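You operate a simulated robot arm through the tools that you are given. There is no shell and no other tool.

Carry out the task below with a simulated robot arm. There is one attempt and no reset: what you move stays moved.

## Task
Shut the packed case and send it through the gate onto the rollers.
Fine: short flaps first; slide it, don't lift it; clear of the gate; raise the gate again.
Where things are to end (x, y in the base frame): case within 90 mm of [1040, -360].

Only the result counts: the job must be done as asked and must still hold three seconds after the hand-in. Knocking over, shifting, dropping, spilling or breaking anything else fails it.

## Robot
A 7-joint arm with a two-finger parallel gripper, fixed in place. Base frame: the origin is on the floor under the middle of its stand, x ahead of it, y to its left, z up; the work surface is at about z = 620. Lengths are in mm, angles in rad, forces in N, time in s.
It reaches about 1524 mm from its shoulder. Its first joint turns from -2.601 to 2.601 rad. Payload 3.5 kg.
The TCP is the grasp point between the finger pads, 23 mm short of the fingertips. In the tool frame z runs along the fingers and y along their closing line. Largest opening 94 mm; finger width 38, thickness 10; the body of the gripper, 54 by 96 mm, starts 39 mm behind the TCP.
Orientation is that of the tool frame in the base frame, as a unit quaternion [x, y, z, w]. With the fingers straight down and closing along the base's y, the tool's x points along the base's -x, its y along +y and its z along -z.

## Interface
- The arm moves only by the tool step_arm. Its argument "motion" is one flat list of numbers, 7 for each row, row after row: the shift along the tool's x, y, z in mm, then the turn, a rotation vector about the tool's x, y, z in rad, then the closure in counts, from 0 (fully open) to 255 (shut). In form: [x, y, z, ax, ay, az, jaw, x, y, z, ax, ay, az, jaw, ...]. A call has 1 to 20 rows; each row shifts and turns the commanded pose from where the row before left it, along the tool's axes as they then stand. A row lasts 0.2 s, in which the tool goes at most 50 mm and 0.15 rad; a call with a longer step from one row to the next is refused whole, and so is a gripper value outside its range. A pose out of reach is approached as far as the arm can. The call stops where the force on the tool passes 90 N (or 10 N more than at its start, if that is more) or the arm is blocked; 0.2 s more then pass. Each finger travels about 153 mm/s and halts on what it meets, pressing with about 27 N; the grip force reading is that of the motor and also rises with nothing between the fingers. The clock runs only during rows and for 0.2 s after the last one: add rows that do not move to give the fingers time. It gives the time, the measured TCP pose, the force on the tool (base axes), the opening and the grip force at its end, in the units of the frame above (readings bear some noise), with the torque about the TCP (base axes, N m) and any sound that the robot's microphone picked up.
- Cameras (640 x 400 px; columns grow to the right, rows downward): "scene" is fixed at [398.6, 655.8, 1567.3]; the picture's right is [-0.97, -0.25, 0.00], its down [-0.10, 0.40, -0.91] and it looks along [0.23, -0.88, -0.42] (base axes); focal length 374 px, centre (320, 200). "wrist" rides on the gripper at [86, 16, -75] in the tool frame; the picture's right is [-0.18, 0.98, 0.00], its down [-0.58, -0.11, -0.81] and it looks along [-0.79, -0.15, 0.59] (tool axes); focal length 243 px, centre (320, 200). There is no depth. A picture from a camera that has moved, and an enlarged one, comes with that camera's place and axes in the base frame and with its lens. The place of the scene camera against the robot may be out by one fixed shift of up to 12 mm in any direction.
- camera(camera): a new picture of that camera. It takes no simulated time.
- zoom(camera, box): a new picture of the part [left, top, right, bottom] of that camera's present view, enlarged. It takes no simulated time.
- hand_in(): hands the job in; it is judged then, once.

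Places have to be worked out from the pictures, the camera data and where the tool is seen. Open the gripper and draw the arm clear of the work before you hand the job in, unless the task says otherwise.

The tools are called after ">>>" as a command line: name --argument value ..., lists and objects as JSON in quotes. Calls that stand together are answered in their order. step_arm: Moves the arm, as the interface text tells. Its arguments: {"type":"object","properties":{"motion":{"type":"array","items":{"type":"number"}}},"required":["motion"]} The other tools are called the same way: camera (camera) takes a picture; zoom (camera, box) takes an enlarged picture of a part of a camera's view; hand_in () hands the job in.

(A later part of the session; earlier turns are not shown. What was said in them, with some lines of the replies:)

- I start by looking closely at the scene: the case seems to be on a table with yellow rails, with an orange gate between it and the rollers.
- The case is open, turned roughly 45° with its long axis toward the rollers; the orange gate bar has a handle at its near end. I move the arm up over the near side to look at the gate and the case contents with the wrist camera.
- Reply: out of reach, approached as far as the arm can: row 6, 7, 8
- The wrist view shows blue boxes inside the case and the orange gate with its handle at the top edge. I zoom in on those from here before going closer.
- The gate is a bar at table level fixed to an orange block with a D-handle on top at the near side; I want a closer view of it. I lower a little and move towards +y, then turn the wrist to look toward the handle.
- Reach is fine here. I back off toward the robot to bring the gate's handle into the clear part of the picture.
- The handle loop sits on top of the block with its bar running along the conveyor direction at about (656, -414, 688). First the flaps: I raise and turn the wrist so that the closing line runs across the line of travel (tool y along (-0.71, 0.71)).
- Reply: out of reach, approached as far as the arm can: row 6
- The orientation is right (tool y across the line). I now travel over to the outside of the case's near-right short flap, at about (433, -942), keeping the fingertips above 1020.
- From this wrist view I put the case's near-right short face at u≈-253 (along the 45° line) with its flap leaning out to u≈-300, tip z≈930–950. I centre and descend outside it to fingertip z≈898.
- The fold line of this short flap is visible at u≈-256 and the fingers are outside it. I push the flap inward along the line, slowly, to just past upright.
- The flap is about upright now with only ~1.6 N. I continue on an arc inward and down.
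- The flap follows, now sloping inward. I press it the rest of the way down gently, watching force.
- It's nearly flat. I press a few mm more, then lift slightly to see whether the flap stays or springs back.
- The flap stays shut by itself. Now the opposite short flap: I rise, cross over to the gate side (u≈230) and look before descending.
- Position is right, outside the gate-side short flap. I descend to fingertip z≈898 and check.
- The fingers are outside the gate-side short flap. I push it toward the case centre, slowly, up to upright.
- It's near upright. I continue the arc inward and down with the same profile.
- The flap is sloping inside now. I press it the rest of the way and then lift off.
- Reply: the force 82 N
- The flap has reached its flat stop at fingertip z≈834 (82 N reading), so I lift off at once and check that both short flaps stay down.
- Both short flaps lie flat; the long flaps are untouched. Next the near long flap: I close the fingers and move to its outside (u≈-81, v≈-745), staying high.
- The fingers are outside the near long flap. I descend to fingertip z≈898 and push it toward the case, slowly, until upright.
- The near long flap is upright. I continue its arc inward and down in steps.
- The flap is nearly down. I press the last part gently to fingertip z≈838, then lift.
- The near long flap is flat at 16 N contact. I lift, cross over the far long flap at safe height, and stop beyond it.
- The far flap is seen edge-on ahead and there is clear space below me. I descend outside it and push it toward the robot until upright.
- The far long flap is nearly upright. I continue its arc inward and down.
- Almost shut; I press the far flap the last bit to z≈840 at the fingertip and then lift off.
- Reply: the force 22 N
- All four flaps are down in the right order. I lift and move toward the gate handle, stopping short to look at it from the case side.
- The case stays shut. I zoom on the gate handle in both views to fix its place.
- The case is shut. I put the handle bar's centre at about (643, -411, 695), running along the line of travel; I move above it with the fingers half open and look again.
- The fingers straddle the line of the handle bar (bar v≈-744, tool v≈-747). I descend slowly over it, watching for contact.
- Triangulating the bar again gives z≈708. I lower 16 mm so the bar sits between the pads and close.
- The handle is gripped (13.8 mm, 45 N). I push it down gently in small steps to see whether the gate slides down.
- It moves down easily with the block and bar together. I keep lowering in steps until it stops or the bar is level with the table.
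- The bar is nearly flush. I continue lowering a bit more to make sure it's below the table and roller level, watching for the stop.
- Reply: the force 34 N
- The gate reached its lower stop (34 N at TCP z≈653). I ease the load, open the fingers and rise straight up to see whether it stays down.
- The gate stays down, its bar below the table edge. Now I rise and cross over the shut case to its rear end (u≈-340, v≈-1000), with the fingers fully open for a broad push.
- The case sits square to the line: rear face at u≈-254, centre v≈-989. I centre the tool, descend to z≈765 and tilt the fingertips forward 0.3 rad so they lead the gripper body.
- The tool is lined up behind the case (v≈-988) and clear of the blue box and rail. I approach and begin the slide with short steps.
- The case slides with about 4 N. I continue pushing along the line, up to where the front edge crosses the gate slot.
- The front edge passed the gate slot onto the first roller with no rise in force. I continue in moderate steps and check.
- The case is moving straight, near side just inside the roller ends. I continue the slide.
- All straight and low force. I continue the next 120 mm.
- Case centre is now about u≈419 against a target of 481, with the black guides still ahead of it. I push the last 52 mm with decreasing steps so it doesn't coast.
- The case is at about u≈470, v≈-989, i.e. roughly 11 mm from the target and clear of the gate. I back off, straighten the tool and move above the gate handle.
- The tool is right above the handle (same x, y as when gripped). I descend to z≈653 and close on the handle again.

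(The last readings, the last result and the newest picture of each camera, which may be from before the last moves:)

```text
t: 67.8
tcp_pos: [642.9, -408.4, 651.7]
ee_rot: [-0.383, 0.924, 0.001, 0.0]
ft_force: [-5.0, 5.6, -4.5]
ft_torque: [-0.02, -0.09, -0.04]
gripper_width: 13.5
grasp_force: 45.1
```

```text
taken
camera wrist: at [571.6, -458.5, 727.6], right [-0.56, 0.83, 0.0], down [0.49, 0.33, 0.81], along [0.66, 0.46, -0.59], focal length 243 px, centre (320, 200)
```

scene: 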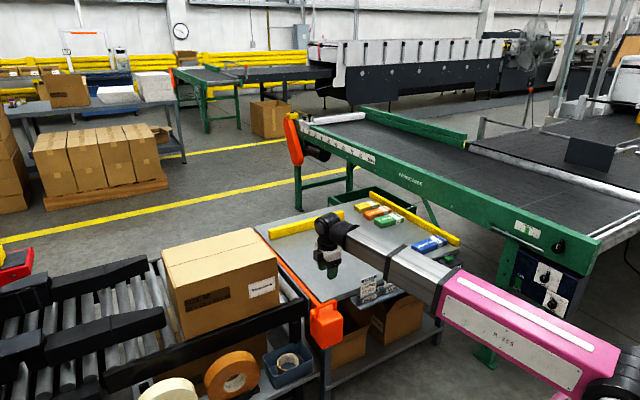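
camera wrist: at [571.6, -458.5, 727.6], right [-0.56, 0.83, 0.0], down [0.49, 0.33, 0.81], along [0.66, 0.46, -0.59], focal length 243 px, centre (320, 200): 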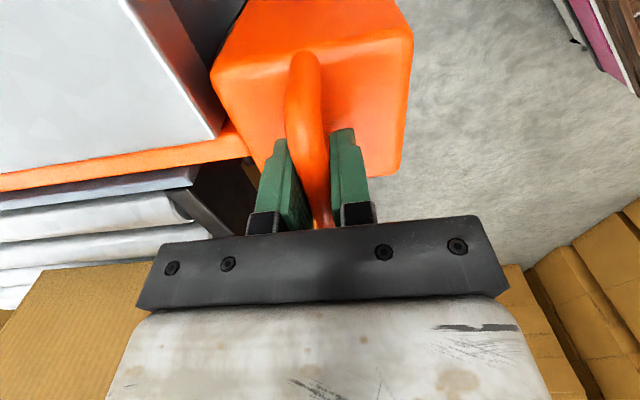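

The handle is gripped again (13.5 mm). I lift it in 7 mm steps toward its original height of about 708.

>>> step_arm --motion '[0, 0, -7, 0, 0, 0, 255, 0, 0, -7, 0, 0, 0, 255, 0, 0, -7, 0, 0, 0, 255, 0, 0, -7, 0, 0, 0, 255, 0, 0, -7, 0, 0, 0, 255, 0, 0, -7, 0, 0, 0, 255]'

>>> zoom --camera "scene" --box '[200, 210, 384, 340]'

>>> camera --camera "wrist"

```text
t: 69.2
tcp_pos: [644.1, -409.4, 697.6]
ee_rot: [-0.383, 0.924, 0.002, -0.001]
ft_force: [-24.8, 28.7, -9.0]
ft_torque: [0.01, -0.55, -0.05]
gripper_width: 13.9
grasp_force: 45.1
```

```text
3.08 times, centred on (292, 275) of scene
camera zoom: at [398.6, 655.8, 1567.3], right [-0.97, -0.25, 0.0], down [-0.1, 0.4, -0.91], along [0.23, -0.88, -0.42], focal length 1151 px, centre (406, -31)
```

zoom: 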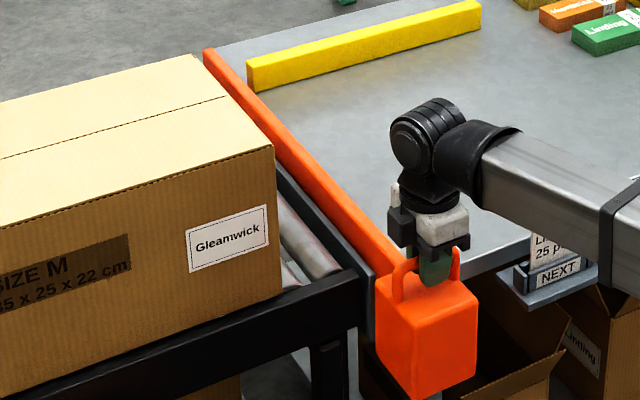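

```text
taken
camera wrist: at [571.8, -458.8, 771.9], right [-0.56, 0.83, 0.0], down [0.49, 0.33, 0.81], along [0.66, 0.46, -0.59], focal length 243 px, centre (320, 200)
```

wrist: 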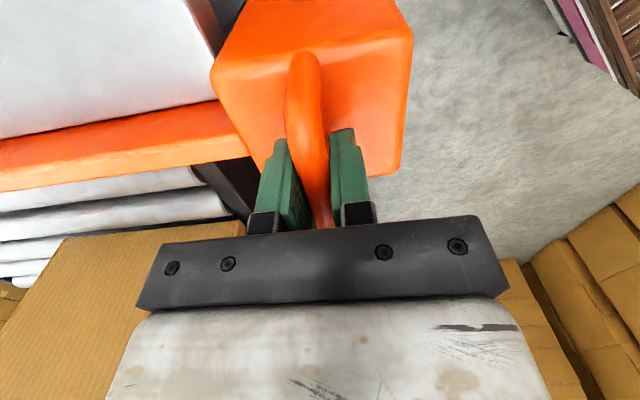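

The gate is coming up (697.6 of ~708), with some sideways load toward +v. I relieve that by a 2 mm sideways shift and lift the remaining distance.

>>> step_arm --motion '[0, 2, -4, 0, 0, 0, 255, 0, 0, -4, 0, 0, 0, 255, 0, 0, -3, 0, 0, 0, 255]'

>>> zoom --camera "scene" --box '[200, 210, 384, 340]'

```text
t: 70.0
tcp_pos: [642.8, -408.7, 707.4]
ee_rot: [-0.383, 0.924, 0.001, -0.001]
ft_force: [-16.5, 22.5, -34.6]
ft_torque: [-0.06, -0.03, -0.02]
gripper_width: 14.0
grasp_force: 44.6
```

```text
3.08 times, centred on (292, 275) of scene
camera zoom: at [398.6, 655.8, 1567.3], right [-0.97, -0.25, 0.0], down [-0.1, 0.4, -0.91], along [0.23, -0.88, -0.42], focal length 1151 px, centre (406, -31)
```

zoom: 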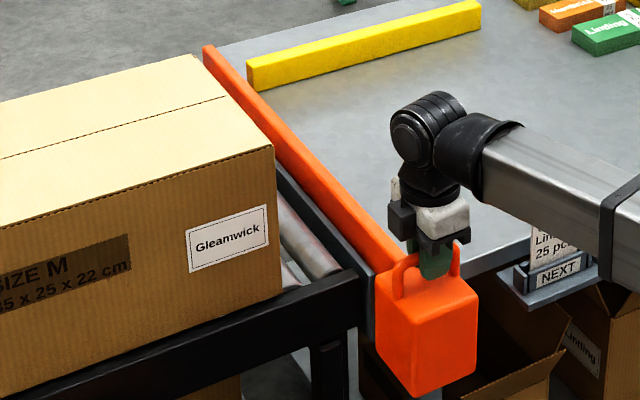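

The upward stop is reached (−35 N at z≈707, the original height). I ease 1 mm, open the fingers, and rise to see whether the gate holds.

>>> step_arm --motion '[0, 0, 1, 0, 0, 0, 255, 0, 0, 0, 0, 0, 0, 119, 0, 0, 0, 0, 0, 0, 119, 0, 0, 0, 0, 0, 0, 119, 0, 0, -20, 0, 0, 0, 119, 0, 0, -40, 0, 0, 0, 119, 0, 0, -40, 0, 0, 0, 119]'

>>> zoom --camera "scene" --box '[200, 210, 384, 340]'

>>> camera --camera "wrist"

```text
t: 71.6
tcp_pos: [641.2, -409.1, 805.3]
ee_rot: [-0.383, 0.924, 0.0, 0.001]
ft_force: [-0.6, -0.5, -0.1]
ft_torque: [0.03, 0.01, 0.0]
gripper_width: 50.1
grasp_force: 0.1
```

```text
3.08 times, centred on (292, 275) of scene
camera zoom: at [398.6, 655.8, 1567.3], right [-0.97, -0.25, 0.0], down [-0.1, 0.4, -0.91], along [0.23, -0.88, -0.42], focal length 1151 px, centre (406, -31)
```

zoom: 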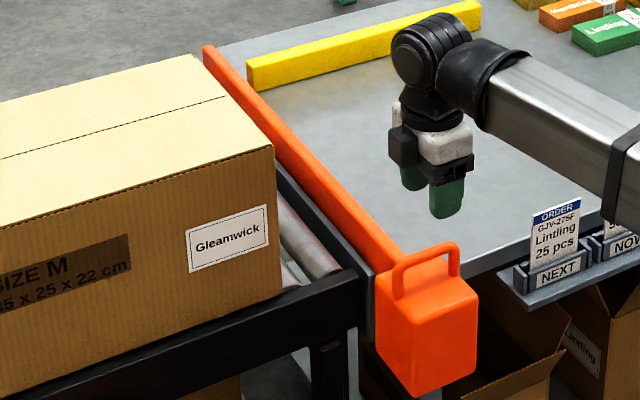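

```text
taken
camera wrist: at [569.8, -458.2, 880.0], right [-0.56, 0.83, 0.0], down [0.49, 0.33, 0.81], along [0.67, 0.46, -0.59], focal length 243 px, centre (320, 200)
```

wrist: 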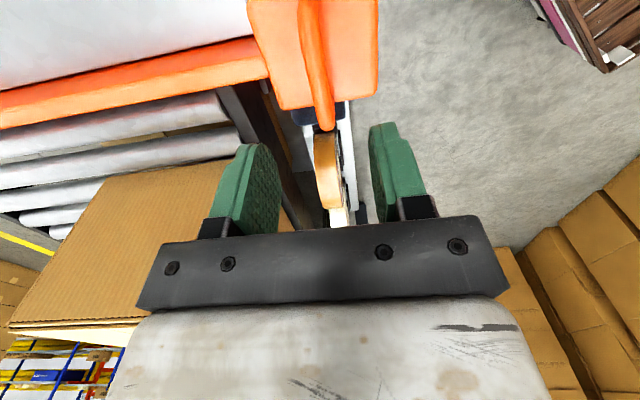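

The gate stays raised and the case rests on the rollers, shut, with a roller's gap to the gate. I open the gripper fully and draw the arm up and away.

>>> step_arm --motion '[0, 0, -40, 0, 0, 0, 0, 0, 0, -40, 0, 0, 0, 0, 0, 0, -40, 0, 0, 0, 0, 0, 0, -40, 0, 0, 0, 0, 0, 0, -30, 0, 0, 0, 0, 40, 0, 0, 0, 0, 0, 0, 40, 0, 0, 0, 0, 0, 0, 40, 0, 0, 0, 0, 0, 0, 40, 0, 0, 0, 0, 0, 0]'

>>> camera --camera "scene"

>>> zoom --camera "scene" --box '[130, 200, 370, 360]'

>>> camera --camera "wrist"

```text
t: 73.6
tcp_pos: [528.2, -522.3, 994.1]
ee_rot: [-0.383, 0.924, 0.0, 0.0]
ft_force: [0.5, 0.1, 0.3]
ft_torque: [0.0, 0.02, 0.0]
gripper_width: 94.0
grasp_force: 0.0
```

```text
taken
```

scene: 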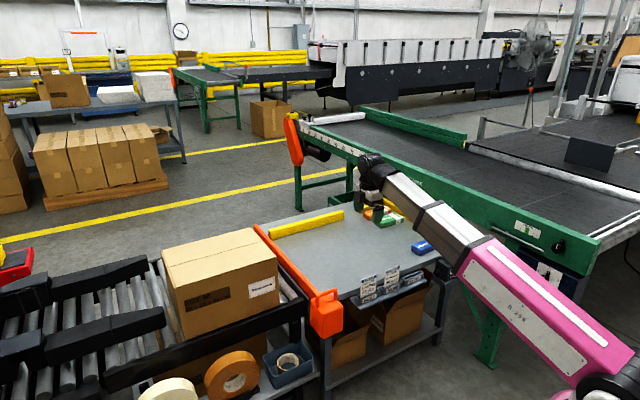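

```text
2.50 times, centred on (250, 280) of scene
camera zoom: at [398.6, 655.8, 1567.3], right [-0.97, -0.25, 0.0], down [-0.1, 0.4, -0.91], along [0.23, -0.88, -0.42], focal length 935 px, centre (495, 0)
```

zoom: 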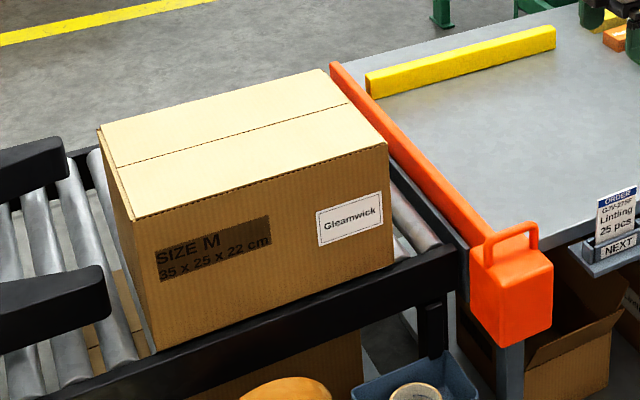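

```text
taken
camera wrist: at [456.3, -571.7, 1069.3], right [-0.57, 0.82, 0.0], down [0.49, 0.33, 0.81], along [0.67, 0.46, -0.59], focal length 243 px, centre (320, 200)
```

wrist: 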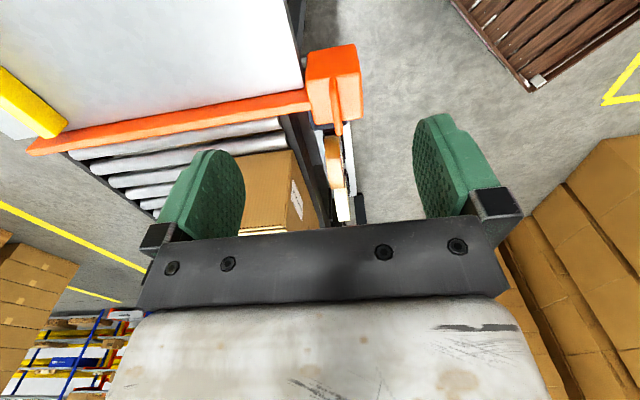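

The case reads about (1028, -352), roughly 14 mm from the target, shut and clear of the raised gate. One last check that the other table items are where they were.

>>> zoom --camera "scene" --box '[330, 190, 490, 310]'

>>> step_arm --motion '[0, 0, 0, 0, 0, 0, 0, 0, 0, 0, 0, 0, 0, 0, 0, 0, 0, 0, 0, 0, 0, 0, 0, 0, 0, 0, 0, 0, 0, 0, 0, 0, 0, 0, 0]'

>>> zoom --camera "scene" --box '[130, 200, 370, 360]'

```text
3.33 times, centred on (410, 250) of scene
camera zoom: at [398.6, 655.8, 1567.3], right [-0.97, -0.25, 0.0], down [-0.1, 0.4, -0.91], along [0.23, -0.88, -0.42], focal length 1247 px, centre (20, 33)
```

zoom: 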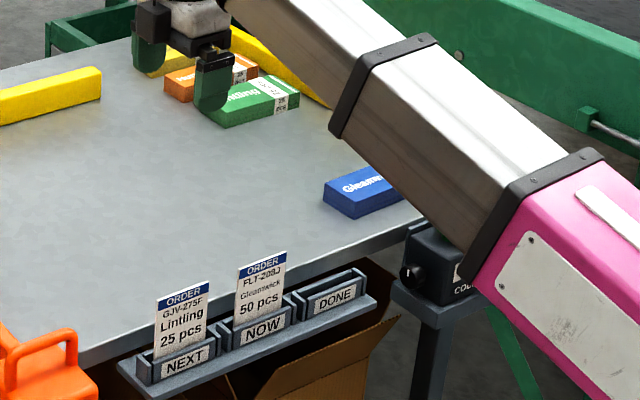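

```text
t: 74.8
tcp_pos: [529.6, -522.0, 994.3]
ee_rot: [-0.383, 0.924, 0.0, 0.0]
ft_force: [1.2, -0.8, 0.0]
ft_torque: [-0.01, 0.0, -0.01]
gripper_width: 94.0
grasp_force: 0.1
```

```text
2.50 times, centred on (250, 280) of scene
camera zoom: at [398.6, 655.8, 1567.3], right [-0.97, -0.25, 0.0], down [-0.1, 0.4, -0.91], along [0.23, -0.88, -0.42], focal length 935 px, centre (495, 0)
```

zoom: 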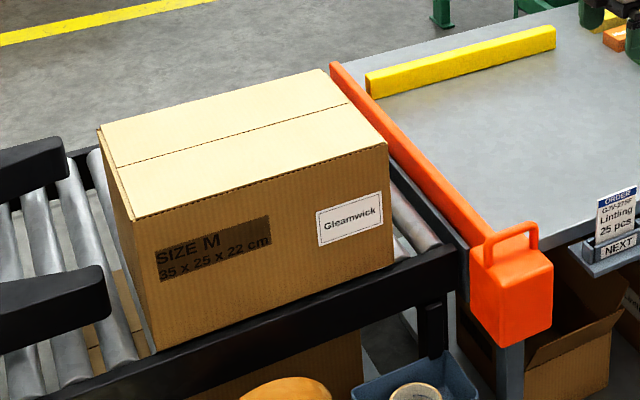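

Nothing has moved in the last second: the case is shut and still on the rollers, the gate is up, and the other items and order cards look undisturbed. The gripper is open and the arm is clear, so I hand in.

>>> hand_in

```text
The job is handed in.
```

The case is shut and on the rollers, with its centre at about (1028, -352). That is roughly 14 mm from the target, estimated from the camera views.

- **Flaps:** I folded the two short flaps first, then the long ones. All four stayed flat.
- **Slide:** I lowered the gate and pushed the case along the table and through it. The case was never lifted and the push force stayed low.
- **Gate:** The case stands about 65 mm clear of the gate. The gate is back up at its top stop and held there after I let go.
- **Surroundings:** The other boxes on the table and the order cards looked undisturbed in the last pictures. The gripper is open and the arm is up and away from the work.

While folding the second short flap I pressed it onto its flat stop with about 82 N before lifting off. I saw no damage from that.
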